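You operate a simulated robot arm through the tools that you are given. There is no shell and no other tool. Be economical: measure what you need, move in short steps, check, and stop when the job is done.

You are at the controls of a simulated robot arm. One attempt, no reset.

## Task
Put things in order on the long sideboard. At the end: the purple small tin stands where the stone one stood; the stone one stands on top of the orange; the stone five is in the beige bed basket; the silver door pin stands on top of the stone six; whatever was shut is shut again. Leave all else as you found it, and nothing knocked over.

The check looks at the end state, three seconds after you hand in, the way a careful person would. Anything else that was tipped, shoved, dropped, spilled or broken makes it a failure.

## Robot
A 7-joint arm with a two-finger parallel gripper, fixed in place. Base frame: the origin is at the foot of the arm, x ahead of it, y to its left, z up; the work surface is at about z = 0.8. Lengths are in m, angles in degrees, forces in N, time in s.
With the tool pointing down near the work surface it reaches from about 0.3 to 0.7 m from the base axis. Its first joint turns from -66.0 to 66.0 degrees. Payload 1.57 kg.
Tool frame: the origin (TCP) lies between the finger pads and is the grasp point; the fingertips stand 0.03 m ahead of it; z points along the fingers, y is the line along which they close. The gripper opens to 0.11 m. The fingers are 0.024 m wide and 0.012 m thick; the gripper's body (0.048 by 0.112 m) begins 0.078 m behind the TCP.
Orientation is that of the tool frame in the base frame, as a unit quaternion [x, y, z, w]. With the fingers straight down and closing along the base's y, the tool's x points along the base's -x, its y along +y and its z along -z.

## Interface
- The arm moves only by the tool apply_moves. Its argument "deltas" is a list of rows, each a list of 7 numbers: the closure, from 0 (fully open) to 1 (shut), then the shift along the base's x, y, z in units of 200 mm (1.0 is 200 mm), then the turn, a rotation vector about the base's x, y, z in units of 120 degrees (1.0 is 120 degrees). In form: [[fingers, dx, dy, dz, wx, wy, wz], ...]. A call has 1 to 20 rows; each row is the pose to reach, as a shift and turn from the pose commanded when the call began. A call with a number of a shift or a turn outside -1 to 1 is refused whole. Each row takes 0.2 s and may step no farther than 0.05 m and 8.6 degrees from the row before; otherwise, or with a gripper value out of range, the whole call is refused. Where a pose cannot be reached the arm comes as near as it can. A force on the tool above 40 N (or 10 N above the force at the start of the call, whichever is more), or a blocked arm, ends the call early, and 0.2 s more pass. Each finger travels about 0.108 m/s and halts on what it meets, pressing with about 32 N; the grip force reading is that of the motor and also rises with nothing between the fingers. The clock runs only during rows and for 0.2 s after the last one: add rows that repeat a pose to give the fingers time. It gives the time, the measured TCP pose, the force on the tool (base axes), the opening and the grip force at its end, in the units of the frame above (readings bear some noise).
- Cameras (640 x 400 px; columns grow to the right, rows downward): "scene" is fixed at [0.1601, -0.3866, 1.4071]; the picture's right is [0.82, -0.57, 0.00], its down [-0.31, -0.44, -0.84] and it looks along [0.48, 0.69, -0.54] (base axes); focal length 310 px, centre (320, 200). "wrist" rides on the gripper at [-0.036, 0, -0.08] in the tool frame; the picture's right is [0.00, -1.00, 0.00], its down [0.97, 0.00, -0.24] and it looks along [0.24, 0.00, 0.97] (tool axes); focal length 218 px, centre (320, 200).
- snapshot(camera): a new picture of that camera. The clock stands still meanwhile.
- pixel_to_xyz(camera, pixels): for up to 12 pixels [column, row] of the newest picture of that camera ("zoom" is the newest enlarged one), the place [x, y, z] in the base frame of the surface seen there, good to about 0.002 m. The clock stands still meanwhile.
- inspect(camera, box): a new picture of the part [left, top, right, bottom] of that camera's present view, enlarged. The clock stands still meanwhile.
- hand_in(): hands the job in; it is judged then, once.

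Work in short steps. Measure before you move; look again where a grasp or a placing could have gone wrong, and mend it. You have 80 turns and 46 pictures in all, those below and enlarged ones among them. Open the gripper and draw the arm clear of the work before you hand the job in, unless the task says otherwise; then end with one line.

The tools are called after "Emit:" as name(argument=value, ...) on one line, values as JSON. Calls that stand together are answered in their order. apply_moves: Moves the arm, as the interface text tells. Its arguments: {"type":"object","properties":{"deltas":{"type":"array","items":{"type":"array","items":{"type":"number"}}}},"required":["deltas"]} The other tools are called the same way: snapshot (camera) takes a picture; pixel_to_xyz (camera, pixels) gives the place of the surface under pixels of a picture; inspect (camera, box) takes an enlarged picture of a part of a camera's view; hand_in () hands the job in.

At the start:

```text
clock: 0.0
tcp_pos: [0.3237, 0.1489, 1.1958]
orientation: [0.001, 1.0, 0.0, 0.001]
force: [-0.3, -0.2, 0.6]
opening: 0.11
grip_force: 0.0
```

scene: 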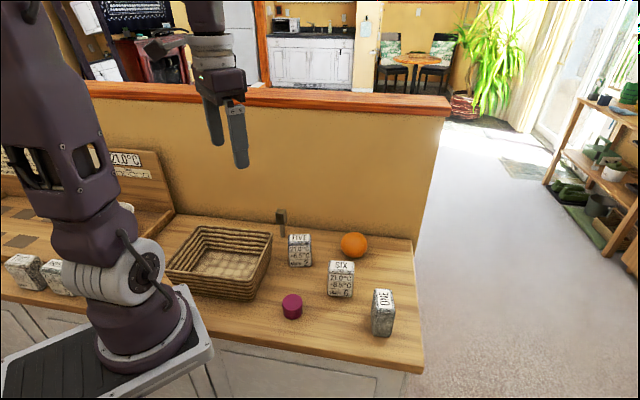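
wrist: 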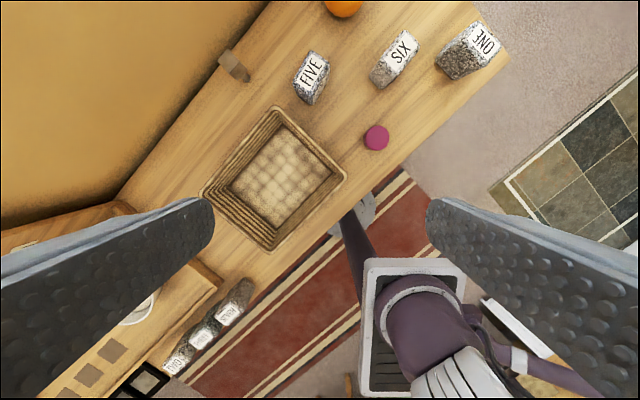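

I'll look closer at the work area in the scene view (columns 150–440, rows 190–370) to identify the objects.

Emit:
inspect(camera="scene", box=[260, 190, 440, 350])

Emit:
inspect(camera="scene", box=[0, 130, 300, 330])

Emit:
inspect(camera="wrist", box=[200, 0, 520, 200])

```text
2.50 times, centred on (350, 270) of scene
```

zoom: 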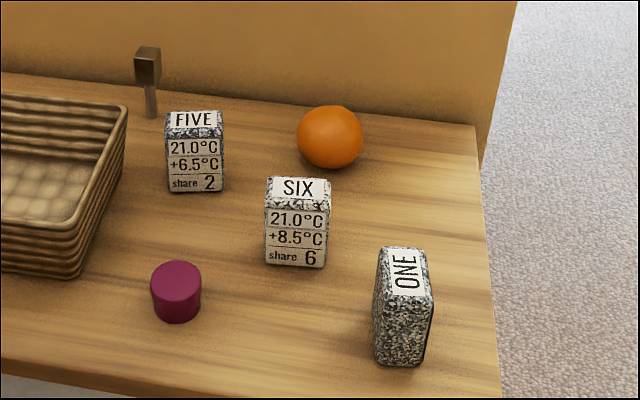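

```text
2.00 times, centred on (150, 230) of scene
```

zoom: 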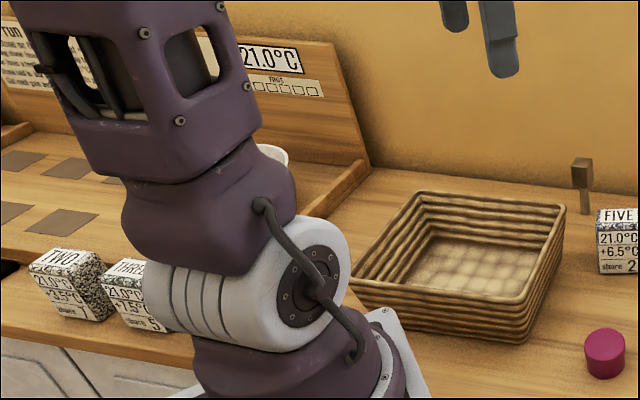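

```text
2.00 times, centred on (360, 100) of wrist
```

zoom: 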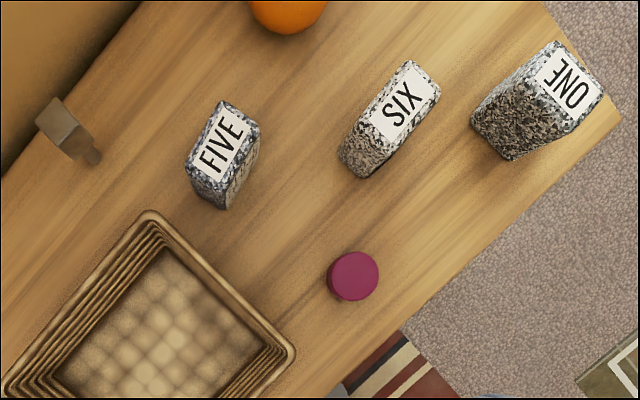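

The objects are clear: the tin at wrist (376,137), ONE at about (480,45), SIX at (400,55), FIVE at (312,70), the pin at (232,65) and the orange at (343,5). I'll measure points on them in both views.

Emit:
pixel_to_xyz(camera="scene", pixels=[[281, 212], [281, 233], [300, 238], [342, 265], [383, 298], [382, 325], [353, 236], [353, 246], [291, 298], [292, 312], [342, 290], [300, 255]])

Emit:
pixel_to_xyz(camera="zoom", pixels=[[232, 102], [258, 126], [192, 175], [215, 190], [408, 62], [440, 90], [371, 132], [396, 146], [556, 42], [604, 95], [352, 276], [520, 157]])

Emit:
pixel_to_xyz(camera="wrist", pixels=[[230, 60], [222, 55], [240, 65], [273, 107], [346, 178], [275, 249], [203, 192], [290, 170], [275, 190], [480, 100], [340, 205], [343, 5]])

```text
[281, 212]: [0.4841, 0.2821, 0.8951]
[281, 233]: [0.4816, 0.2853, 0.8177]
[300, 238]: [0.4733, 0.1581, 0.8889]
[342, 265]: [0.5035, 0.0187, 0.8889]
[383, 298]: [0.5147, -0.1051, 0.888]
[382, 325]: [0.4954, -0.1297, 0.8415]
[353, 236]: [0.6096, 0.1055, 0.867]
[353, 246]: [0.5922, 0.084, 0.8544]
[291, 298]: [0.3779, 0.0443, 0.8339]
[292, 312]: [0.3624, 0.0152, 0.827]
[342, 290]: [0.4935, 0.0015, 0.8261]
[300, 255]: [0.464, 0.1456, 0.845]
```

```text
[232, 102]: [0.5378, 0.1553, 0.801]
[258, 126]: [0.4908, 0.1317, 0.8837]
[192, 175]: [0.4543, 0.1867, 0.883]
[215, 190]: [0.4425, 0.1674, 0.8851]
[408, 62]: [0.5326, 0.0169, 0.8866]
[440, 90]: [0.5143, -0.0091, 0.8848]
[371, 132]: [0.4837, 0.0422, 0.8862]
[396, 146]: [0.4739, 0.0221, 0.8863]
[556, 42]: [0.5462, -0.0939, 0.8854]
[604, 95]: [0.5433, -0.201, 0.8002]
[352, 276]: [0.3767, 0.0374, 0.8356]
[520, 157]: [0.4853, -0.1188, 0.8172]
```

```text
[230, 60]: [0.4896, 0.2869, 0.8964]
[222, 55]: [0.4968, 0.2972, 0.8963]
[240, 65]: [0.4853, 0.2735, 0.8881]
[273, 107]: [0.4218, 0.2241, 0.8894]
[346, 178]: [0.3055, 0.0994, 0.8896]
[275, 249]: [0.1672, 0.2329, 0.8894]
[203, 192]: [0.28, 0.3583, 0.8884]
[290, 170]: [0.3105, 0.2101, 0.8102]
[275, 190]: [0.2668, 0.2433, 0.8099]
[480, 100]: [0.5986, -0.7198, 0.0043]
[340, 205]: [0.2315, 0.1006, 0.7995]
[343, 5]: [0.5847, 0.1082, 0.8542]
```

Basket rim is at z≈0.889, the stone tops at ≈0.886, the pin top at ≈0.896. I'll move over the middle of the objects for a better top view.

Emit:
apply_moves(deltas=[[0, 0.17, -0.08, -0.07, 0, 0, 0], [0, 0.34, -0.16, -0.14, 0, 0, 0], [0, 0.51, -0.24, -0.21, 0, 0, 0], [0, 0.68, -0.32, -0.28, 0, 0, 0], [0, 0.85, -0.4, -0.35, 0, 0, 0], [0, 1.0, -0.45, -0.4, 0, 0, 0], [0, 1.0, -0.45, -0.4, 0, 0, 0]])

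Emit:
snapshot(camera="wrist")

Emit:
snapshot(camera="scene")

```text
clock: 1.6
tcp_pos: [0.5241, 0.0573, 1.1158]
orientation: [0.0, 1.0, 0.0, 0.0]
force: [-0.5, -0.5, 0.7]
opening: 0.1103
grip_force: 0.0
```

```text
40 pictures are left
```

wrist: 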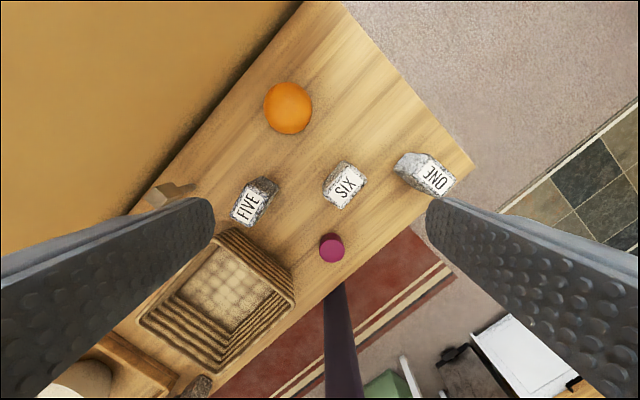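

```text
39 pictures are left
```

scene: 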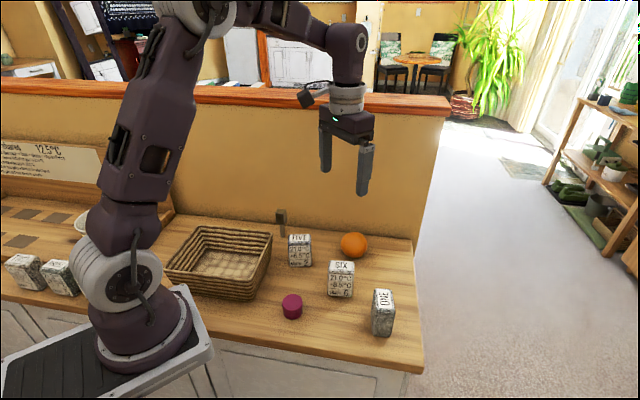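

The wrist now sees all the objects; I'll enlarge two parts of that view for edges.

Emit:
inspect(camera="wrist", box=[310, 140, 470, 270])

Emit:
pixel_to_xyz(camera="zoom", pixels=[[137, 86], [210, 112], [72, 226], [115, 265], [200, 150], [440, 60], [575, 135], [565, 218], [420, 185], [86, 395], [40, 420], [130, 400]])

Emit:
inspect(camera="wrist", box=[140, 70, 330, 230])

```text
3.08 times, centred on (390, 205) of wrist
```

zoom: 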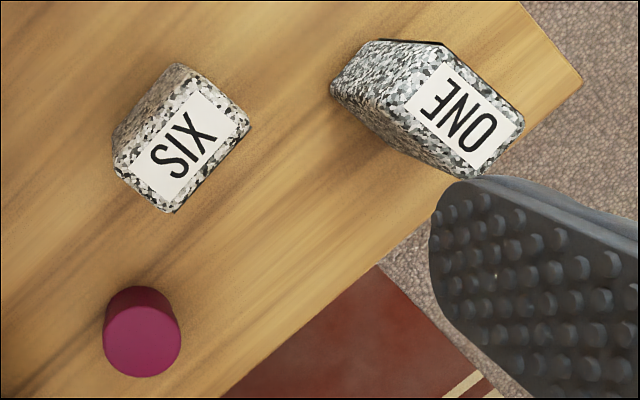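

```text
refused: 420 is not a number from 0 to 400
```

```text
2.50 times, centred on (235, 150) of wrist
```

zoom: 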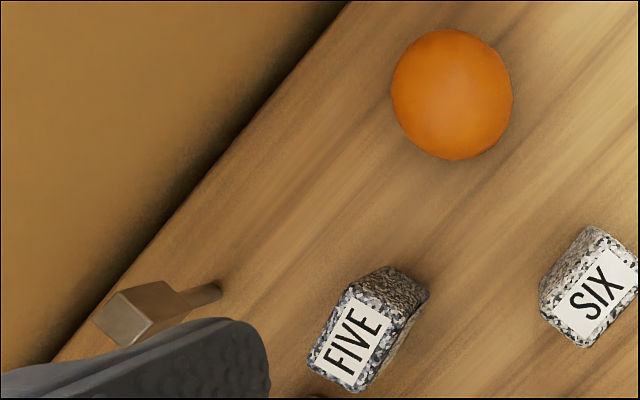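

Now I measure points on the stones and tin (wrist view) and on the orange, pin and FIVE (zoom view).

Emit:
pixel_to_xyz(camera="wrist", pixels=[[352, 168], [366, 180], [342, 207], [325, 194], [432, 158], [454, 178.5], [439, 196.5], [414, 174], [331.5, 251], [331.5, 261.5], [320.5, 250], [343, 250]])

Emit:
pixel_to_xyz(camera="zoom", pixels=[[452, 95], [452, 75], [452, 115], [432, 95], [472, 95], [350, 290], [397, 315], [360, 388], [312, 358], [103, 313], [127, 343], [165, 318]])

Emit:
pixel_to_xyz(camera="zoom", pixels=[[195, 300], [215, 292], [150, 285], [452, 40], [452, 150], [405, 95], [500, 95], [135, 315], [190, 297], [180, 330], [380, 290], [400, 295]])

```text
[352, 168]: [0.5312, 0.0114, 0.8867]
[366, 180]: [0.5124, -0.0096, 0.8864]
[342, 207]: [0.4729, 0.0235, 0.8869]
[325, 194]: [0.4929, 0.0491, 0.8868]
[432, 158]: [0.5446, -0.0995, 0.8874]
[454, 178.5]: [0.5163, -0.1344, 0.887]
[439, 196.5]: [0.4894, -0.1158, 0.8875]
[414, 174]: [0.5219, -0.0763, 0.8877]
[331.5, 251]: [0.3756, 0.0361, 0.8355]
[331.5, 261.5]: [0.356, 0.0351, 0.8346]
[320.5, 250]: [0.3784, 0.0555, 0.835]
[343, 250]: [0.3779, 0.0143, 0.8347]
```

```text
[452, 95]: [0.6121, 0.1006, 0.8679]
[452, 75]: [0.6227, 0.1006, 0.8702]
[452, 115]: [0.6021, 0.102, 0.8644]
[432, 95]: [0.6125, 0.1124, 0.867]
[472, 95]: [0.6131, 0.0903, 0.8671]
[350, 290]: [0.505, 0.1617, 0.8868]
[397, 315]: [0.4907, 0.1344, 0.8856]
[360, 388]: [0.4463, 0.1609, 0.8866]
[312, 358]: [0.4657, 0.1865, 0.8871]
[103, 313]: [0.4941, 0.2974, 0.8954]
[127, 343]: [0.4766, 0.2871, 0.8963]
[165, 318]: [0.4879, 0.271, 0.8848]
```

```text
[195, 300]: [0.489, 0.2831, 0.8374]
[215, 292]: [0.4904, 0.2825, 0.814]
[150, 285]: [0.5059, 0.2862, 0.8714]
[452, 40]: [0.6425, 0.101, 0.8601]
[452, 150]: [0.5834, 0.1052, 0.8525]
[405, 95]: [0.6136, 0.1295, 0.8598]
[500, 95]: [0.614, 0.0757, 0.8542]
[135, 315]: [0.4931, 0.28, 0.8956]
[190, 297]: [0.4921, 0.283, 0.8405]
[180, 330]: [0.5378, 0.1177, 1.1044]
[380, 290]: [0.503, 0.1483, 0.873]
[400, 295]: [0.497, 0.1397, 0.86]
```

The orange is a sphere of R≈0.035 centred near (0.616, 0.104, 0.835); stones are about 0.052×0.034×0.087. FIVE's centre is (0.477, 0.161) with its short axis about 58° from x, so I go above it turned −32° and check.

Emit:
apply_moves(deltas=[[0, -0.0467, 0.102, -0.126, 0, 0, -0.0534], [0, -0.0934, 0.204, -0.252, 0, 0, -0.1068], [0, -0.14, 0.306, -0.378, 0, 0, -0.16], [0, -0.187, 0.408, -0.504, 0, 0, -0.2136], [0, -0.2335, 0.51, -0.63, 0, 0, -0.267], [0, -0.2335, 0.51, -0.63, 0, 0, -0.267]])

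Emit:
snapshot(camera="wrist")

```text
clock: 3.0
tcp_pos: [0.4784, 0.1602, 0.9896]
orientation: [0.276, 0.961, 0.0, 0.0]
force: [-0.1, -0.3, 1.0]
opening: 0.11
grip_force: 0.1
```

```text
36 pictures are left
```

wrist: 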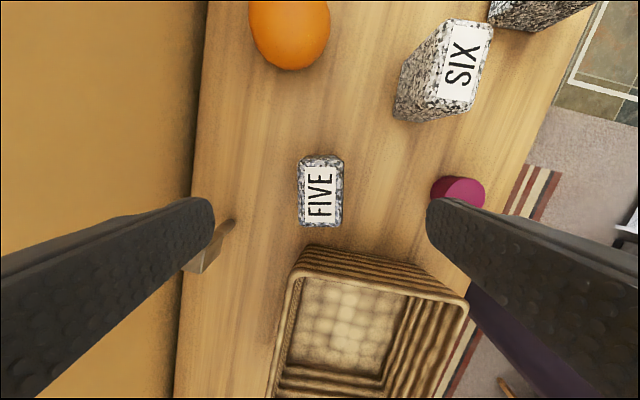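

FIVE sits centred (column 320) and square between the fingers. I narrow to about 0.07 m, go down to z≈0.857 and close.

Emit:
apply_moves(deltas=[[0.36, 0, 0, -0.17, 0, 0, 0], [0.36, 0, 0, -0.34, 0, 0, 0], [0.36, 0, 0, -0.51, 0, 0, 0], [0.36, 0, 0, -0.66, 0, 0, 0], [0.36, 0, 0, -0.66, 0, 0, 0], [0.9, 0, 0, -0.66, 0, 0, 0], [0.9, 0, 0, -0.66, 0, 0, 0], [0.9, 0, 0, -0.66, 0, 0, 0]])

```text
clock: 4.8
tcp_pos: [0.4786, 0.1609, 0.8573]
orientation: [0.276, 0.961, 0.0, -0.001]
force: [-0.8, -0.3, -0.1]
opening: 0.0398
grip_force: 32.0
```

Gripped at 0.040 m. Lift to z≈1.0 and carry over the basket centre (0.293, 0.229), turning a further −12° to square it with the basket.

Emit:
apply_moves(deltas=[[0.9, 0, 0, 0.12, 0, 0, 0], [0.9, 0, 0, 0.35, 0, 0, 0], [0.9, 0, 0, 0.58, 0, 0, 0], [0.9, -0.02, 0.01, 0.7, 0, 0, 0], [0.9, -0.2, 0.07, 0.7, 0, 0, -0.02], [0.9, -0.4, 0.14, 0.7, 0, 0, -0.04], [0.9, -0.6, 0.21, 0.7, 0, 0, -0.06], [0.9, -0.8, 0.28, 0.7, 0, 0, -0.08], [0.9, -0.92, 0.34, 0.7, 0, 0, -0.1], [0.9, -0.92, 0.34, 0.7, 0, 0, -0.1]])

Emit:
snapshot(camera="wrist")

Emit:
snapshot(camera="scene")

```text
clock: 7.0
tcp_pos: [0.2925, 0.2278, 0.9969]
orientation: [0.374, 0.927, 0.0, 0.0]
force: [-0.1, -0.1, -5.5]
opening: 0.0399
grip_force: 32.2
```

```text
35 pictures are left
```

wrist: 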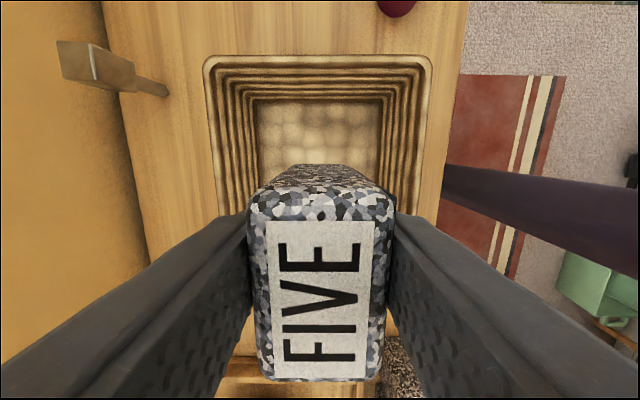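

```text
34 pictures are left
```

scene: 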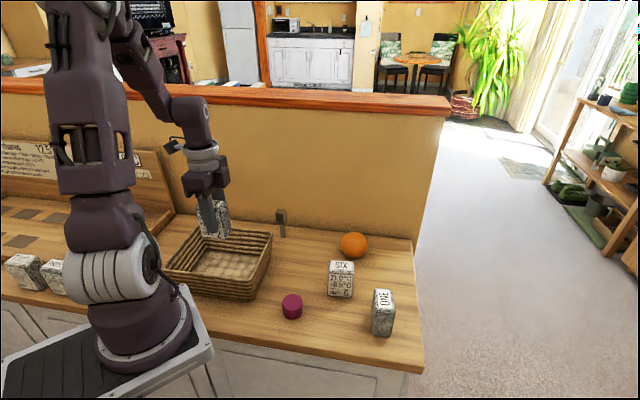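

FIVE hangs centred over the basket. Lower it so its bottom meets the basket floor (z≈0.81, TCP≈0.868).

Emit:
apply_moves(deltas=[[0.9, 0, 0, -0.2, 0, 0, 0], [0.9, 0, 0, -0.4, 0, 0, 0], [0.9, 0, 0, -0.55, 0, 0, 0], [0.9, 0, 0, -0.6, 0, 0, 0], [0.9, 0, 0, -0.62, 0, 0, 0], [0.9, 0, 0, -0.64, 0, 0, 0], [0.9, 0, 0, -0.645, 0, 0, 0]])

```text
clock: 8.6
tcp_pos: [0.2934, 0.2276, 0.8678]
orientation: [0.376, 0.927, 0.001, 0.0]
force: [-0.6, 0.0, -6.0]
opening: 0.0399
grip_force: 32.2
```

Still hanging (−6 N), so I inch lower in small steps.

Emit:
apply_moves(deltas=[[0.9, 0, 0, -0.006, 0, 0, 0], [0.9, 0, 0, -0.012, 0, 0, 0], [0.9, 0, 0, -0.012, 0, 0, 0]])

```text
clock: 9.4
tcp_pos: [0.2937, 0.2279, 0.867]
orientation: [0.375, 0.927, 0.0, 0.0]
force: [-2.6, -2.1, 25.6]
opening: 0.0399
grip_force: 32.1
```

It has landed (+25.6 N). I ease up 1.5 mm, open partly, and rise clear.

Emit:
apply_moves(deltas=[[0.9, 0, 0, 0.006, 0, 0, 0], [0.45, 0, 0, 0.006, 0, 0, 0], [0.45, 0, 0, 0.006, 0, 0, 0], [0.45, 0, 0, 0.1, 0, 0, 0], [0.45, 0, 0, 0.3, 0, 0, 0], [0.45, 0, 0, 0.5, 0, 0, 0], [0.45, 0, 0, 0.7, 0, 0, 0], [0.3, 0, 0, 0.8, 0, 0, 0]])

Emit:
snapshot(camera="scene")

```text
clock: 11.2
tcp_pos: [0.2939, 0.2258, 1.0263]
orientation: [0.375, 0.927, 0.0, 0.0]
force: [-0.2, 0.2, -1.2]
opening: 0.0768
grip_force: 0.1
```

```text
33 pictures are left
```

scene: 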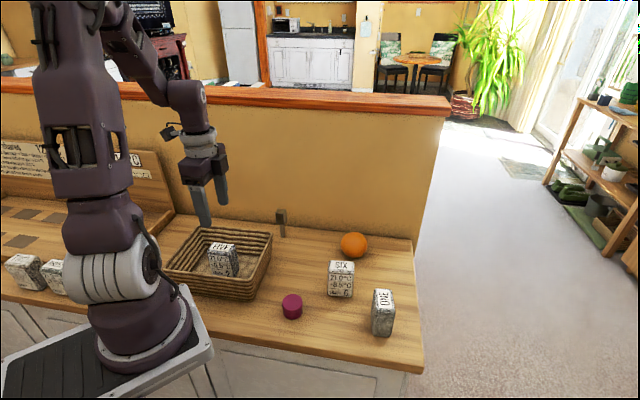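

FIVE stands in the basket. Next is ONE, centre (0.518, −0.1065), with its long axis at about 51°; I travel there in two calls at z≈1.03.

Emit:
apply_moves(deltas=[[0.2, 0.1, -0.17, 0, 0, 0, 0], [0.1, 0.22, -0.34, 0, 0, 0, 0.01], [0, 0.34, -0.51, 0, 0, 0, 0.02], [0, 0.46, -0.68, 0, 0, 0, 0.03], [0, 0.57, -0.84, 0, 0, 0, 0.04]])

Emit:
apply_moves(deltas=[[0, 0.1, -0.17, 0, 0, 0, 0], [0, 0.22, -0.34, 0, 0, 0, 0], [0, 0.34, -0.51, 0, 0, 0, 0], [0, 0.46, -0.68, -0.1, 0, 0, 0], [0, 0.555, -0.8375, -0.18, 0, 0, 0], [0, 0.555, -0.8375, -0.18, 0, 0, 0]])

Emit:
snapshot(camera="wrist")

```text
clock: 12.4
tcp_pos: [0.4088, 0.0598, 1.0261]
orientation: [0.335, 0.942, 0.0, 0.0]
force: [0.4, -0.7, 0.7]
opening: 0.1101
grip_force: 0.1
```

```text
clock: 13.8
tcp_pos: [0.5196, -0.1075, 0.9904]
orientation: [0.336, 0.942, 0.0, 0.001]
force: [0.7, 0.2, 0.6]
opening: 0.1101
grip_force: 0.2
```

```text
32 pictures are left
```

wrist: 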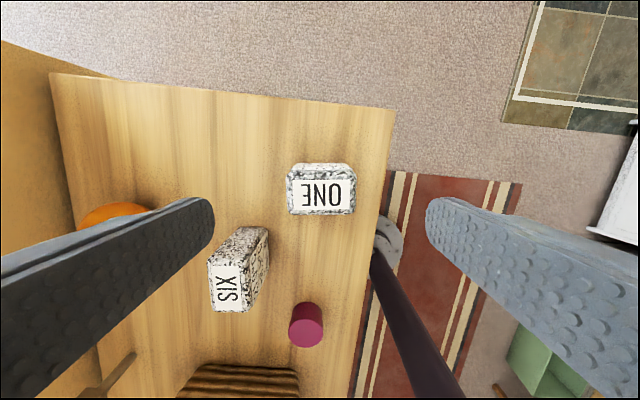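

ONE is centred at column 321 and square to the fingers. I measure its corners once more, to have its place exactly.

Emit:
pixel_to_xyz(camera="wrist", pixels=[[290, 179], [351, 179], [353, 212], [290, 213], [321, 196], [321, 166]])

```text
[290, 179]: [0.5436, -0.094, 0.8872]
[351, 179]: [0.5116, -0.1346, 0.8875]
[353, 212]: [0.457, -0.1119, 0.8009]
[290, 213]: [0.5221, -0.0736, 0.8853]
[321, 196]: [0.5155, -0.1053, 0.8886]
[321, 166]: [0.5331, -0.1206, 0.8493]
```

ONE's centre is (0.517, −0.105). I go down to TCP z≈0.845 with the opening at 0.08, and close.

Emit:
apply_moves(deltas=[[0.27, 0, 0.003, -0.19, 0, 0, 0], [0.27, 0, 0.003, -0.38, 0, 0, 0], [0.27, 0, 0.003, -0.57, 0, 0, 0], [0.27, 0, 0.003, -0.728, 0, 0, 0], [0.27, 0, 0.003, -0.728, 0, 0, 0], [0.9, 0, 0.003, -0.728, 0, 0, 0], [0.9, 0, 0.003, -0.728, 0, 0, 0], [0.9, 0, 0.003, -0.728, 0, 0, 0]])

```text
clock: 15.6
tcp_pos: [0.5183, -0.1069, 0.8435]
orientation: [0.335, 0.942, 0.0, -0.001]
force: [0.4, 0.4, 0.3]
opening: 0.0618
grip_force: 32.3
```

Gripped at 0.062 m. Lift to z≈0.98 and move part way towards the orange, then re-measure the orange.

Emit:
apply_moves(deltas=[[0.9, 0, 0, 0.1, 0, 0, 0], [0.9, 0, 0, 0.3, 0, 0, 0], [0.9, 0, 0, 0.5, 0, 0, 0], [0.9, 0, 0, 0.68, 0, 0, 0], [0.9, 0, 0.18, 0.68, 0, 0, 0], [0.9, 0, 0.36, 0.68, 0, 0, 0], [0.9, 0, 0.54, 0.68, 0, 0, 0], [0.9, 0, 0.54, 0.68, 0, 0, 0]])

Emit:
inspect(camera="scene", box=[310, 200, 420, 270])

Emit:
snapshot(camera="wrist")

```text
clock: 17.4
tcp_pos: [0.5195, -0.0, 0.9809]
orientation: [0.336, 0.942, 0.0, 0.0]
force: [0.1, 0.0, -5.4]
opening: 0.0619
grip_force: 32.0
```

```text
5.71 times, centred on (365, 235) of scene
```

zoom: 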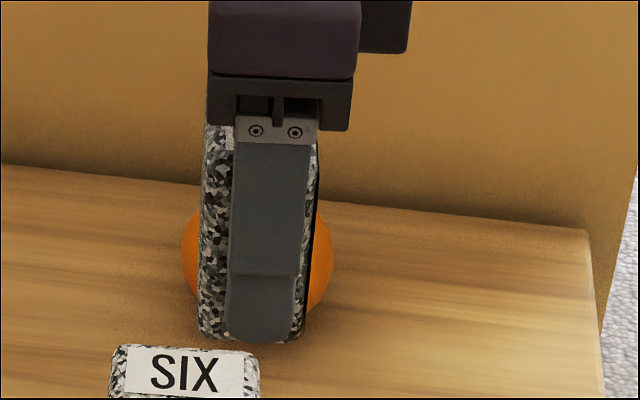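

```text
30 pictures are left
```

wrist: 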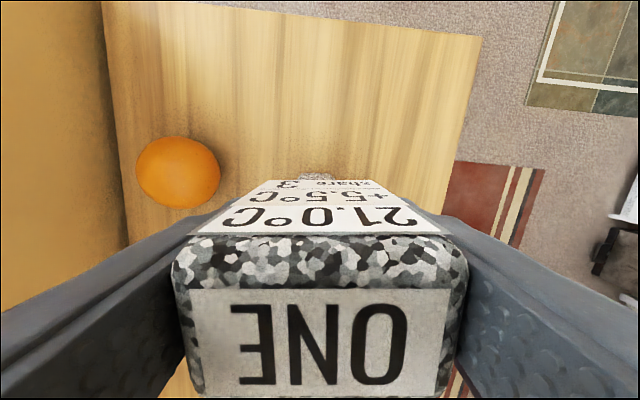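

The orange shows clearly at wrist (178,172). I sample a grid of points on it for a sphere fit.

Emit:
pixel_to_xyz(camera="wrist", pixels=[[178, 172], [178, 155], [178, 190], [160, 172], [200, 172], [210, 172], [190, 160], [195, 185], [165, 155], [178, 140], [200, 150], [205, 190]])

```text
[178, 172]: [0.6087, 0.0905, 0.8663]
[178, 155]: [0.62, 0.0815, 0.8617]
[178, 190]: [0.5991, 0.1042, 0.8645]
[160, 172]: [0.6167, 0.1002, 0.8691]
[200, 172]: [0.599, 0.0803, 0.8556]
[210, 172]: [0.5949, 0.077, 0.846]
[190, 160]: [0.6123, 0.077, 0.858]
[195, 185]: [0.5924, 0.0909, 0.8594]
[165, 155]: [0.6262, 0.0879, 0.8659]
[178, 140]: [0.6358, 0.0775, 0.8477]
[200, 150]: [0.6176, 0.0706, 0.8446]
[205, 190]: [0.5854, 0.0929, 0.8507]
```

Fit gives the orange's centre at (0.616, 0.103, 0.835), R 0.035. I check where ONE's centre lies relative to the TCP using its front face.

Emit:
pixel_to_xyz(camera="wrist", pixels=[[280, 200], [320, 215], [360, 215], [320, 190], [200, 340], [440, 340], [320, 340], [320, 280]])

```text
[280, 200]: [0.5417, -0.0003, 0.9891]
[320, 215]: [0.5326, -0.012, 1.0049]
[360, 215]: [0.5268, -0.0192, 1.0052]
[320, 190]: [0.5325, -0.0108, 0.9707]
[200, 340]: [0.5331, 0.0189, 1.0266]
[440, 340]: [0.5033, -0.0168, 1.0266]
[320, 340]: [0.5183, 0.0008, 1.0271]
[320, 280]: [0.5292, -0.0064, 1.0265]
```

ONE's centre is ~2.5 mm behind the TCP, so the TCP goal is (0.6178, 0.1015). I go over the orange and stop at z≈0.925 (about 1 cm above contact).

Emit:
apply_moves(deltas=[[0.9, 0.12, 0.127, 0, 0, 0, 0], [0.9, 0.24, 0.254, 0, 0, 0, 0], [0.9, 0.36, 0.38, 0, 0, 0, 0], [0.9, 0.4915, 0.5075, 0, 0, 0, 0], [0.9, 0.4915, 0.5075, -0.14, 0, 0, 0], [0.9, 0.4915, 0.5075, -0.28, 0, 0, 0], [0.9, 0.4915, 0.5075, -0.28, 0, 0, 0]])

Emit:
inspect(camera="scene", box=[290, 170, 420, 270])

```text
clock: 19.0
tcp_pos: [0.6189, 0.1027, 0.9232]
orientation: [0.336, 0.942, 0.0, -0.001]
force: [0.5, 0.4, -6.1]
opening: 0.0621
grip_force: 31.8
```

```text
4.00 times, centred on (355, 220) of scene
```

zoom: 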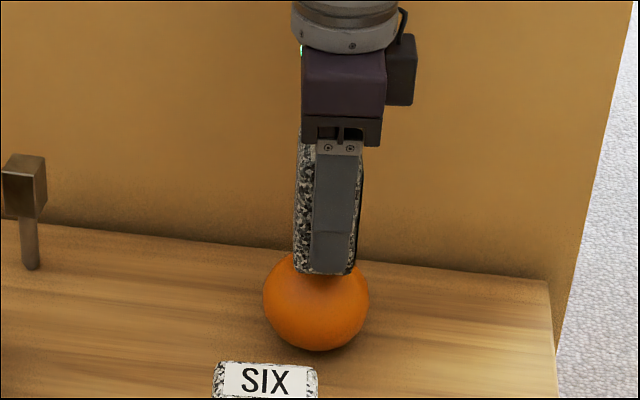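

Visually centred over the orange. I nudge −1 mm in x and y and lower gently, step by step, watching the force.

Emit:
apply_moves(deltas=[[0.9, -0.0055, -0.006, -0.01, 0, 0, 0], [0.9, -0.0055, -0.006, -0.02, 0, 0, 0], [0.9, -0.0055, -0.006, -0.03, 0, 0, 0], [0.9, -0.0055, -0.006, -0.036, 0, 0, 0], [0.9, -0.0055, -0.006, -0.036, 0, 0, 0]])

```text
clock: 20.2
tcp_pos: [0.6154, 0.1007, 0.9166]
orientation: [0.336, 0.942, 0.0, 0.0]
force: [0.5, 0.1, -5.0]
opening: 0.0618
grip_force: 32.0
```

Still hanging at −5 N; continue in smaller steps.

Emit:
apply_moves(deltas=[[0.9, 0, 0, -0.004, 0, 0, 0], [0.9, 0, 0, -0.008, 0, 0, 0], [0.9, 0, 0, -0.008, 0, 0, 0]])

Emit:
apply_moves(deltas=[[0.9, 0, 0, -0.004, 0, 0, 0], [0.9, 0, 0, -0.004, 0, 0, 0]])

```text
clock: 21.0
tcp_pos: [0.6152, 0.101, 0.9154]
orientation: [0.335, 0.942, 0.0, 0.0]
force: [0.0, -0.1, -4.4]
opening: 0.0617
grip_force: 32.0
```

```text
clock: 21.6
tcp_pos: [0.6167, 0.1019, 0.9141]
orientation: [0.335, 0.942, 0.0, 0.0]
force: [0.0, 0.5, -5.1]
opening: 0.0619
grip_force: 31.9
```

Not yet in contact (−5 N); a few more half-millimetre steps.

Emit:
apply_moves(deltas=[[0.9, 0, 0, -0.003, 0, 0, 0], [0.9, 0, 0, -0.003, 0, 0, 0]])

Emit:
apply_moves(deltas=[[0.9, 0, 0, -0.003, 0, 0, 0], [0.9, 0, 0, -0.003, 0, 0, 0]])

Emit:
apply_moves(deltas=[[0.9, 0, 0, -0.003, 0, 0, 0], [0.9, 0, 0, -0.003, 0, 0, 0]])

```text
clock: 22.2
tcp_pos: [0.6157, 0.1022, 0.9144]
orientation: [0.335, 0.942, 0.0, 0.001]
force: [0.3, -0.7, -5.9]
opening: 0.0621
grip_force: 32.2
```

```text
clock: 22.8
tcp_pos: [0.6162, 0.1021, 0.914]
orientation: [0.335, 0.942, 0.0, 0.0]
force: [-1.0, 0.0, -4.2]
opening: 0.0618
grip_force: 32.4
```

```text
clock: 23.4
tcp_pos: [0.6157, 0.1005, 0.913]
orientation: [0.336, 0.942, 0.001, 0.0]
force: [-2.5, -0.7, 6.2]
opening: 0.0621
grip_force: 31.5
```

Contact: force went from −5 to +6 N. I try a guarded release: open by ~2 mm per side for one row, then re-close, and see whether it moved.

Emit:
apply_moves(deltas=[[0.9, 0, 0, 0.002, 0, 0, 0], [0.41, 0, 0, 0.002, 0, 0, 0], [0.9, 0, 0, 0.002, 0, 0, 0], [0.9, 0, 0, 0.002, 0, 0, 0]])

Emit:
inspect(camera="scene", box=[290, 170, 420, 270])

Emit:
snapshot(camera="wrist")

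```text
clock: 24.4
tcp_pos: [0.6154, 0.1006, 0.9132]
orientation: [0.335, 0.942, 0.0, 0.001]
force: [-0.9, -0.2, 0.3]
opening: 0.062
grip_force: 32.3
```

```text
4.00 times, centred on (355, 220) of scene
```

zoom: 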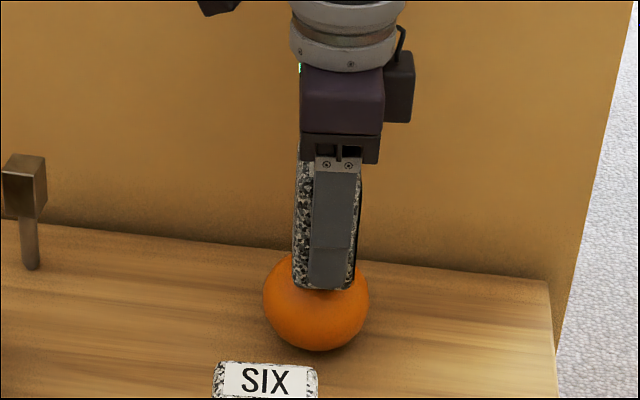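

```text
27 pictures are left
```

wrist: 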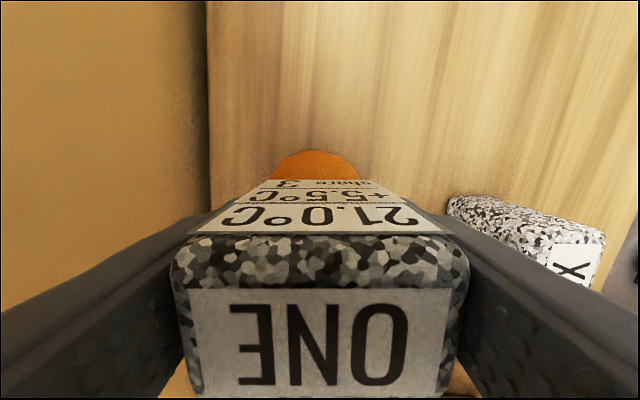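

The stone hasn't changed in the wrist view and its weight rests on the orange (0.3 N). I repeat the guarded release for longer and read the opening.

Emit:
apply_moves(deltas=[[0.4, 0, 0, 0, 0, 0, 0]])

Emit:
snapshot(camera="wrist")

```text
clock: 24.8
tcp_pos: [0.6156, 0.1006, 0.9144]
orientation: [0.335, 0.942, 0.0, 0.0]
force: [-0.7, 0.3, 0.0]
opening: 0.0662
grip_force: 0.0
```

```text
26 pictures are left
```

wrist: 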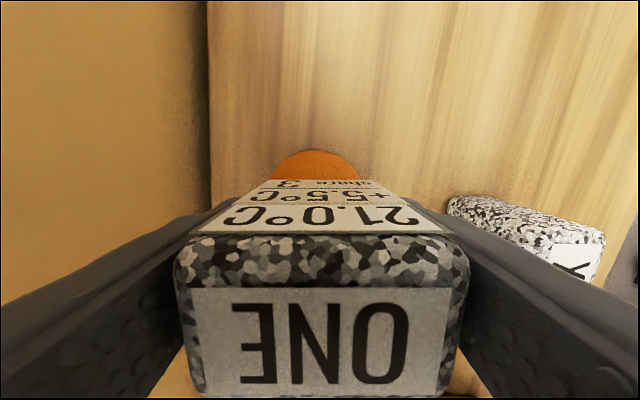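

Fingers are free of it (0.0662, 0 grip) and the stone stands. I wait another second with the fingers on guard and look again.

Emit:
apply_moves(deltas=[[0.4, 0, 0, 0, 0, 0, 0], [0.4, 0, 0, 0, 0, 0, 0], [0.4, 0, 0, 0, 0, 0, 0], [0.4, 0, 0, 0, 0, 0, 0]])

Emit:
snapshot(camera="wrist")

```text
clock: 25.8
tcp_pos: [0.6154, 0.1016, 0.9132]
orientation: [0.336, 0.942, 0.0, 0.0]
force: [-0.9, 0.0, 0.6]
opening: 0.066
grip_force: 0.1
```

```text
25 pictures are left
```

wrist: 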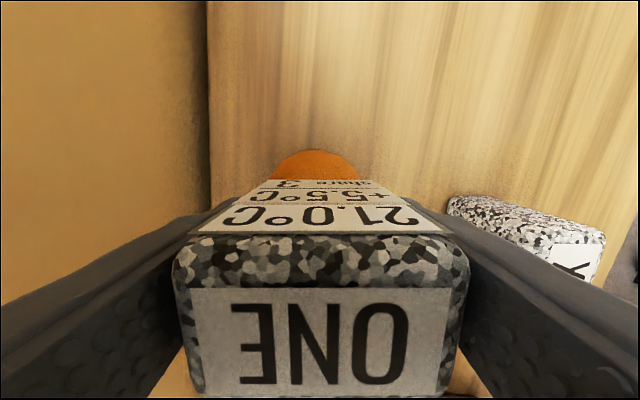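

It stands stably. I open to about 0.085 m, check clearance while rising straight up slowly.

Emit:
apply_moves(deltas=[[0.32, 0, 0, 0, 0, 0, 0], [0.23, 0, 0, 0, 0, 0, 0], [0.23, 0, 0, 0.05, 0, 0, 0], [0.23, 0, 0, 0.12, 0, 0, 0], [0.23, 0, 0, 0.2, 0, 0, 0], [0.23, 0, 0, 0.3, 0, 0, 0], [0.23, 0, 0, 0.4, 0, 0, 0], [0.23, 0, 0, 0.5, 0, 0, 0], [0.23, 0, 0, 0.5, 0, 0, 0]])

Emit:
inspect(camera="scene", box=[250, 150, 430, 350])

```text
clock: 27.8
tcp_pos: [0.6166, 0.1005, 1.0147]
orientation: [0.336, 0.942, 0.0, 0.0]
force: [-0.5, 0.2, -0.3]
opening: 0.0847
grip_force: 0.0
```

```text
2.00 times, centred on (340, 250) of scene
```

zoom: 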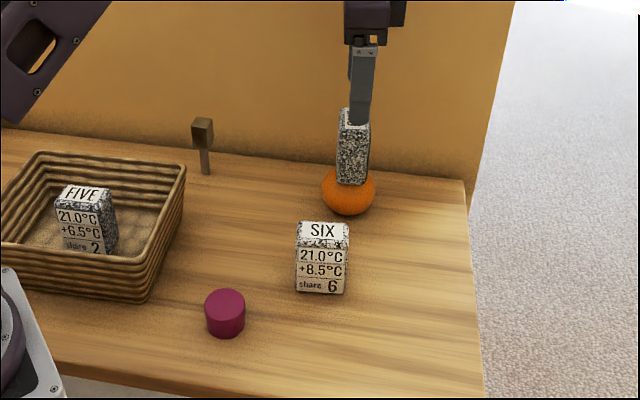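

ONE stands upright on the orange. Now I rise and travel to above the tin at (0.377, 0.035).

Emit:
apply_moves(deltas=[[0.23, 0, 0, 0.12, 0, 0, 0], [0.23, -0.2, -0.05, 0.15, 0, 0, 0], [0.23, -0.4, -0.11, 0.15, 0, 0, 0], [0.23, -0.6, -0.16, 0.1, 0, 0, 0], [0.23, -0.8, -0.22, 0, 0, 0, 0], [0.23, -0.98, -0.27, -0.15, 0, 0, 0]])

Emit:
apply_moves(deltas=[[0.23, -0.13, -0.03, -0.1, 0, 0, 0], [0.23, -0.22, -0.06, -0.25, 0, 0, 0], [0.23, -0.22, -0.06, -0.25, 0, 0, 0]])

Emit:
snapshot(camera="wrist")

```text
clock: 29.2
tcp_pos: [0.4194, 0.0468, 0.9836]
orientation: [0.336, 0.942, 0.0, 0.001]
force: [-0.7, 0.0, 0.1]
opening: 0.0845
grip_force: 0.2
```

```text
clock: 30.0
tcp_pos: [0.3749, 0.0355, 0.9321]
orientation: [0.336, 0.942, 0.0, 0.0]
force: [0.0, 0.0, 1.2]
opening: 0.0846
grip_force: 0.1
```

```text
23 pictures are left
```

wrist: 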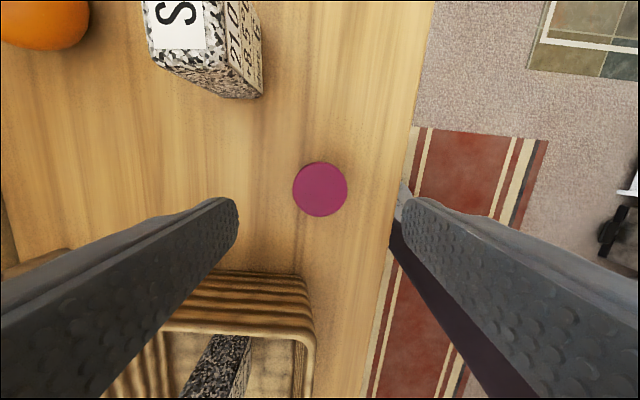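

The tin's top is at wrist (320,189). I measure its rim to centre the grasp.

Emit:
pixel_to_xyz(camera="wrist", pixels=[[320, 189], [296, 189], [344, 189], [320, 168], [320, 212], [215, 300], [295, 300]])

```text
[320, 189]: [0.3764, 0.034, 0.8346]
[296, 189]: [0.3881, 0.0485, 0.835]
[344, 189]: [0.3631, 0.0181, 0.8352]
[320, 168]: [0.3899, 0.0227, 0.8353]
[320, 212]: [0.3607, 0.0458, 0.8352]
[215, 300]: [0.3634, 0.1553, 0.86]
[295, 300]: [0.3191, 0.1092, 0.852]
```

Centre (0.3755, 0.034) matches. Descend to TCP z≈0.834 (tips 4 mm above the wood) and close.

Emit:
apply_moves(deltas=[[0.23, 0.002, -0.006, -0.2, 0, 0, 0], [0.23, 0.002, -0.006, -0.38, 0, 0, 0], [0.23, 0.002, -0.006, -0.46, 0, 0, 0], [0.23, 0.002, -0.006, -0.49, 0, 0, 0], [0.9, 0.002, -0.006, -0.49, 0, 0, 0], [0.9, 0.002, -0.006, -0.49, 0, 0, 0], [0.9, 0.002, -0.006, -0.49, 0, 0, 0]])

```text
clock: 31.6
tcp_pos: [0.3769, 0.0334, 0.8351]
orientation: [0.335, 0.942, 0.0, 0.0]
force: [0.9, -0.1, -1.0]
opening: 0.0448
grip_force: 32.3
```

Tin gripped (0.045 m). Lift to z≈0.925 and carry to above ONE's former place (0.517, −0.105).

Emit:
apply_moves(deltas=[[0.9, 0, 0, 0.15, 0, 0, 0], [0.9, 0, 0, 0.35, 0, 0, 0], [0.9, 0, 0, 0.45, 0, 0, 0], [0.9, 0.14, -0.14, 0.45, 0, 0, 0], [0.9, 0.28, -0.28, 0.45, 0, 0, 0], [0.9, 0.42, -0.42, 0.45, 0, 0, 0], [0.9, 0.56, -0.56, 0.45, 0, 0, 0], [0.9, 0.704, -0.694, 0.45, 0, 0, 0], [0.9, 0.704, -0.694, 0.25, 0, 0, 0], [0.9, 0.704, -0.694, 0.1, 0, 0, 0], [0.9, 0.704, -0.694, 0.03, 0, 0, 0], [0.9, 0.704, -0.694, 0.03, 0, 0, 0]])

```text
clock: 34.2
tcp_pos: [0.517, -0.1057, 0.8422]
orientation: [0.336, 0.942, 0.0, -0.001]
force: [-0.2, -0.2, -0.2]
opening: 0.045
grip_force: 32.2
```

Right over the spot (0.517, −0.106), 6 mm up. Lower the last bit gently.

Emit:
apply_moves(deltas=[[0.9, 0, 0, -0.01, 0, 0, 0], [0.9, 0, 0, -0.02, 0, 0, 0], [0.9, 0, 0, -0.026, 0, 0, 0], [0.9, 0, 0, -0.03, 0, 0, 0], [0.9, 0, 0, -0.03, 0, 0, 0]])

```text
clock: 35.4
tcp_pos: [0.5163, -0.1056, 0.8347]
orientation: [0.335, 0.942, -0.001, 0.001]
force: [-1.1, 0.4, -1.2]
opening: 0.0452
grip_force: 32.6
```

At the pick height but no clear load yet; one more small step.

Emit:
apply_moves(deltas=[[0.9, 0, 0, -0.003, 0, 0, 0], [0.9, 0, 0, -0.006, 0, 0, 0], [0.9, 0, 0, -0.006, 0, 0, 0]])

```text
clock: 36.2
tcp_pos: [0.5165, -0.1047, 0.8347]
orientation: [0.335, 0.942, 0.0, -0.001]
force: [-2.6, 2.6, 11.5]
opening: 0.0448
grip_force: 32.3
```

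Contact (+11.5 N). Ease up 1 mm, open, and rise.

Emit:
apply_moves(deltas=[[0.9, 0, 0, 0.004, 0, 0, 0], [0.45, 0, 0, 0.004, 0, 0, 0], [0.25, 0, 0, 0.004, 0, 0, 0], [0.25, 0, 0, 0.1, 0, 0, 0], [0.25, 0, 0, 0.3, 0, 0, 0], [0.25, 0, 0, 0.5, 0, 0, 0], [0.25, 0, 0, 0.7, 0, 0, 0], [0.25, 0, 0, 0.85, 0, 0, 0], [0.25, 0, 0, 1.0, 0, 0, 0]])

Emit:
snapshot(camera="scene")

Emit:
inspect(camera="scene", box=[260, 190, 320, 250])

```text
clock: 38.2
tcp_pos: [0.5161, -0.105, 1.0344]
orientation: [0.336, 0.942, 0.0, 0.0]
force: [-0.4, -0.8, -0.5]
opening: 0.0826
grip_force: 0.1
```

```text
22 pictures are left
```

scene: 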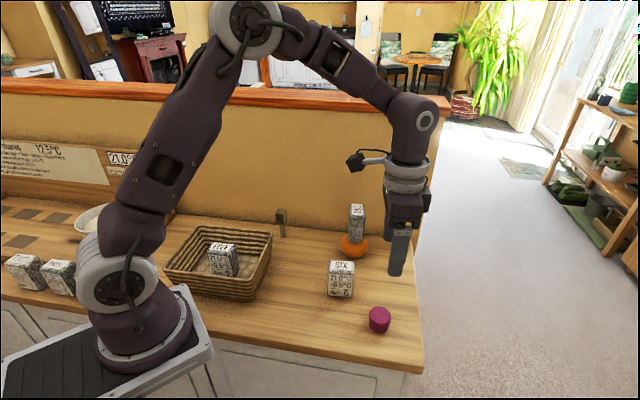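

```text
6.67 times, centred on (290, 220) of scene
```

zoom: 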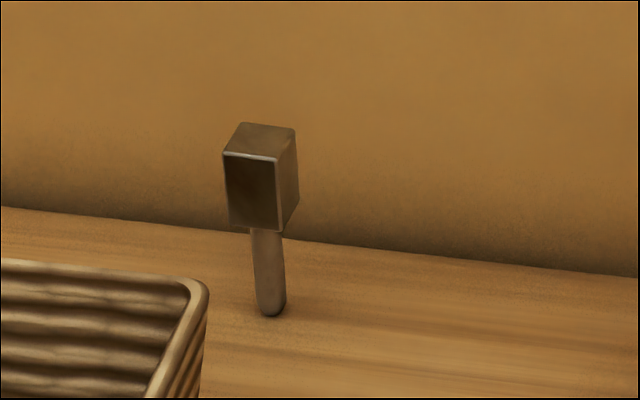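

Tin is in place. Now the pin: a square head on a slim shank. I measure it in the zoom.

Emit:
pixel_to_xyz(camera="zoom", pixels=[[244, 127], [292, 132], [275, 155], [226, 152], [258, 142], [233, 222], [275, 227], [268, 245], [270, 290], [271, 308], [271, 317], [250, 190]])

```text
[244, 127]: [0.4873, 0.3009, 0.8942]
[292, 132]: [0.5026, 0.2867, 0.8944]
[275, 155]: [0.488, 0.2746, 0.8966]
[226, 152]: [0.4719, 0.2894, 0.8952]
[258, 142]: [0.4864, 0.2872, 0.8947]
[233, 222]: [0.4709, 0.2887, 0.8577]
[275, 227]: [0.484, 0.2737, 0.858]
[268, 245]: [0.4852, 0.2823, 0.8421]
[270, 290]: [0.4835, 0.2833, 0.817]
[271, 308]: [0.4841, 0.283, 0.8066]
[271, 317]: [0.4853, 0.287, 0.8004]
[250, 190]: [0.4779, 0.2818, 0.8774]
```

Head ≈0.022 square, z 0.858–0.896, centre (0.4874, 0.288); shank down to z≈0.80. I check how far the wall is.

Emit:
pixel_to_xyz(camera="zoom", pixels=[[150, 180], [350, 200], [300, 60], [100, 20], [350, 250], [150, 225]])

Emit:
pixel_to_xyz(camera="scene", pixels=[[290, 95], [290, 103], [250, 89], [330, 110], [250, 130], [170, 160], [165, 200]])

```text
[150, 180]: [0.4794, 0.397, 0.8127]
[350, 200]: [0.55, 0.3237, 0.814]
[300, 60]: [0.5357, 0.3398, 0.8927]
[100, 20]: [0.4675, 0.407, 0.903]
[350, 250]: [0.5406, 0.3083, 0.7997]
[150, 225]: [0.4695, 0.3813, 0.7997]
```

```text
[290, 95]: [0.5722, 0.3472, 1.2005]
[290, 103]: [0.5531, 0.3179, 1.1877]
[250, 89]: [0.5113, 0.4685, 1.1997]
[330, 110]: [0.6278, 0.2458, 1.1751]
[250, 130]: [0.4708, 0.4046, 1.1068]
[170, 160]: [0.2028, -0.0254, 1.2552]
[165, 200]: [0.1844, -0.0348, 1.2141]
```

The wall is 0.07 m behind the pin, so closing along ~51° (the present turn) leaves enough room. I travel over to the pin at z≈1.03.

Emit:
apply_moves(deltas=[[0.3, -0.02, 0.2, 0, 0, 0, 0], [0.4, -0.04, 0.4, 0, 0, 0, 0], [0.5, -0.06, 0.6, 0, 0, 0, 0], [0.5, -0.08, 0.8, 0, 0, 0, 0], [0.5, -0.1, 1.0, 0, 0, 0, 0]])

Emit:
apply_moves(deltas=[[0.5, -0.01, 0.2, 0, 0, 0, 0], [0.5, -0.02, 0.4, 0, 0, 0, 0], [0.5, -0.03, 0.6, 0, 0, 0, 0], [0.5, -0.035, 0.8, -0.1, 0, 0, 0], [0.5, -0.04, 0.965, -0.25, 0, 0, 0], [0.5, -0.04, 0.965, -0.25, 0, 0, 0]])

Emit:
snapshot(camera="wrist")

```text
clock: 39.4
tcp_pos: [0.4966, 0.0954, 1.0332]
orientation: [0.335, 0.942, 0.0, -0.001]
force: [0.5, -0.1, 0.3]
opening: 0.0548
grip_force: 0.1
```

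```text
clock: 40.8
tcp_pos: [0.4888, 0.2872, 0.9844]
orientation: [0.337, 0.942, 0.0, 0.0]
force: [-0.7, -0.4, 1.1]
opening: 0.0551
grip_force: 0.1
```

```text
20 pictures are left
```

wrist: 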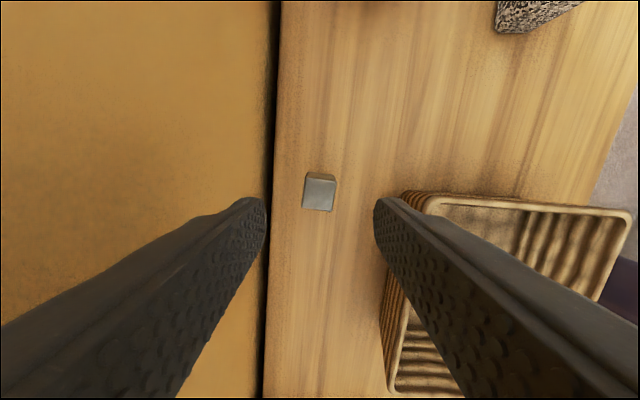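

The pin's head is at (319,195), turned about 6° clockwise relative to me. I turn −5.5°, descend to z≈0.877 (head centre) and close softly around it.

Emit:
apply_moves(deltas=[[0.5, -0.004, 0.003, -0.15, 0, 0, -0.045], [0.5, -0.004, 0.003, -0.35, 0, 0, -0.045], [0.5, -0.004, 0.003, -0.48, 0, 0, -0.045], [0.5, -0.004, 0.003, -0.537, 0, 0, -0.045], [0.5, -0.004, 0.003, -0.537, 0, 0, -0.045]])

Emit:
inspect(camera="wrist", box=[200, 150, 440, 300])

```text
clock: 42.0
tcp_pos: [0.4871, 0.2882, 0.8765]
orientation: [0.379, 0.925, 0.001, 0.0]
force: [0.2, 1.5, -0.1]
opening: 0.0551
grip_force: 0.1
```

```text
2.67 times, centred on (320, 225) of wrist
```

zoom: 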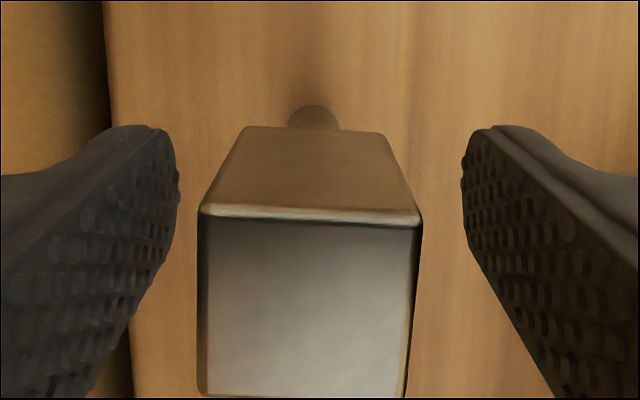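

Nearly square; a further −3° turn and a 1 mm shift towards the wall side centre it (head middle at zoom column 309 vs 320). Then close.

Emit:
apply_moves(deltas=[[0.5, 0.0035, 0.004, 0, 0, 0, -0.027], [0.5, 0.0035, 0.004, 0, 0, 0, -0.027], [0.9, 0.0035, 0.004, 0, 0, 0, -0.027], [0.9, 0.0035, 0.004, 0, 0, 0, -0.027], [0.9, 0.0035, 0.004, 0, 0, 0, -0.027]])

Emit:
inspect(camera="wrist", box=[200, 150, 440, 300])

```text
clock: 43.2
tcp_pos: [0.4877, 0.2895, 0.8761]
orientation: [0.406, 0.914, 0.0, 0.0]
force: [-1.0, 0.1, 0.2]
opening: 0.0252
grip_force: 31.7
```

```text
2.67 times, centred on (320, 225) of wrist
```

zoom: 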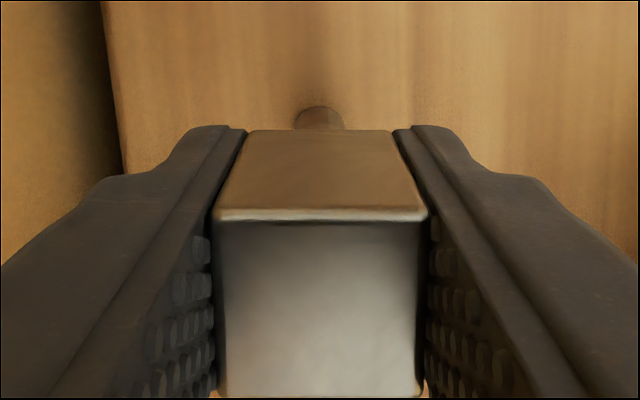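

Gripped squarely (0.025 m). Lift straight up slowly, and look at the whole pin.

Emit:
apply_moves(deltas=[[0.9, 0, 0, 0.03, 0, 0, 0], [0.9, 0, 0, 0.08, 0, 0, 0], [0.9, 0, 0, 0.16, 0, 0, 0], [0.9, 0, 0, 0.3, 0, 0, 0], [0.9, 0, 0, 0.45, 0, 0, 0], [0.9, 0, 0, 0.65, 0, 0, 0], [0.9, 0, 0, 0.75, 0, 0, 0], [0.9, 0, 0, 0.75, 0, 0, 0]])

Emit:
inspect(camera="scene", box=[240, 120, 360, 250])

```text
clock: 45.0
tcp_pos: [0.4886, 0.2892, 1.0269]
orientation: [0.406, 0.914, -0.001, 0.0]
force: [-0.1, -0.4, -0.4]
opening: 0.0254
grip_force: 32.1
```

```text
3.08 times, centred on (300, 185) of scene
```

zoom: 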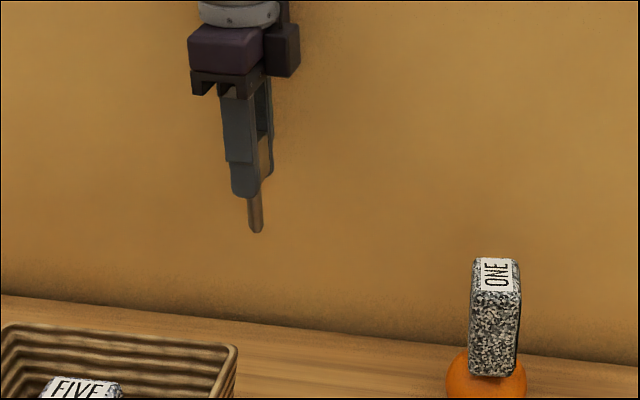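

The pin hangs straight, shank tip free. I measure the shank near its end relative to the TCP.

Emit:
pixel_to_xyz(camera="zoom", pixels=[[255, 205], [256, 215], [256, 225], [256, 230], [250, 215], [261, 215]])

```text
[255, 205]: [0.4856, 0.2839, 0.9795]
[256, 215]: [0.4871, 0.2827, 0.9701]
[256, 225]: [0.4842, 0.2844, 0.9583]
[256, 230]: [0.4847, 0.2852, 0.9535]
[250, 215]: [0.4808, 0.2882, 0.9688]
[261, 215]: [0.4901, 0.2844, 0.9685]
```

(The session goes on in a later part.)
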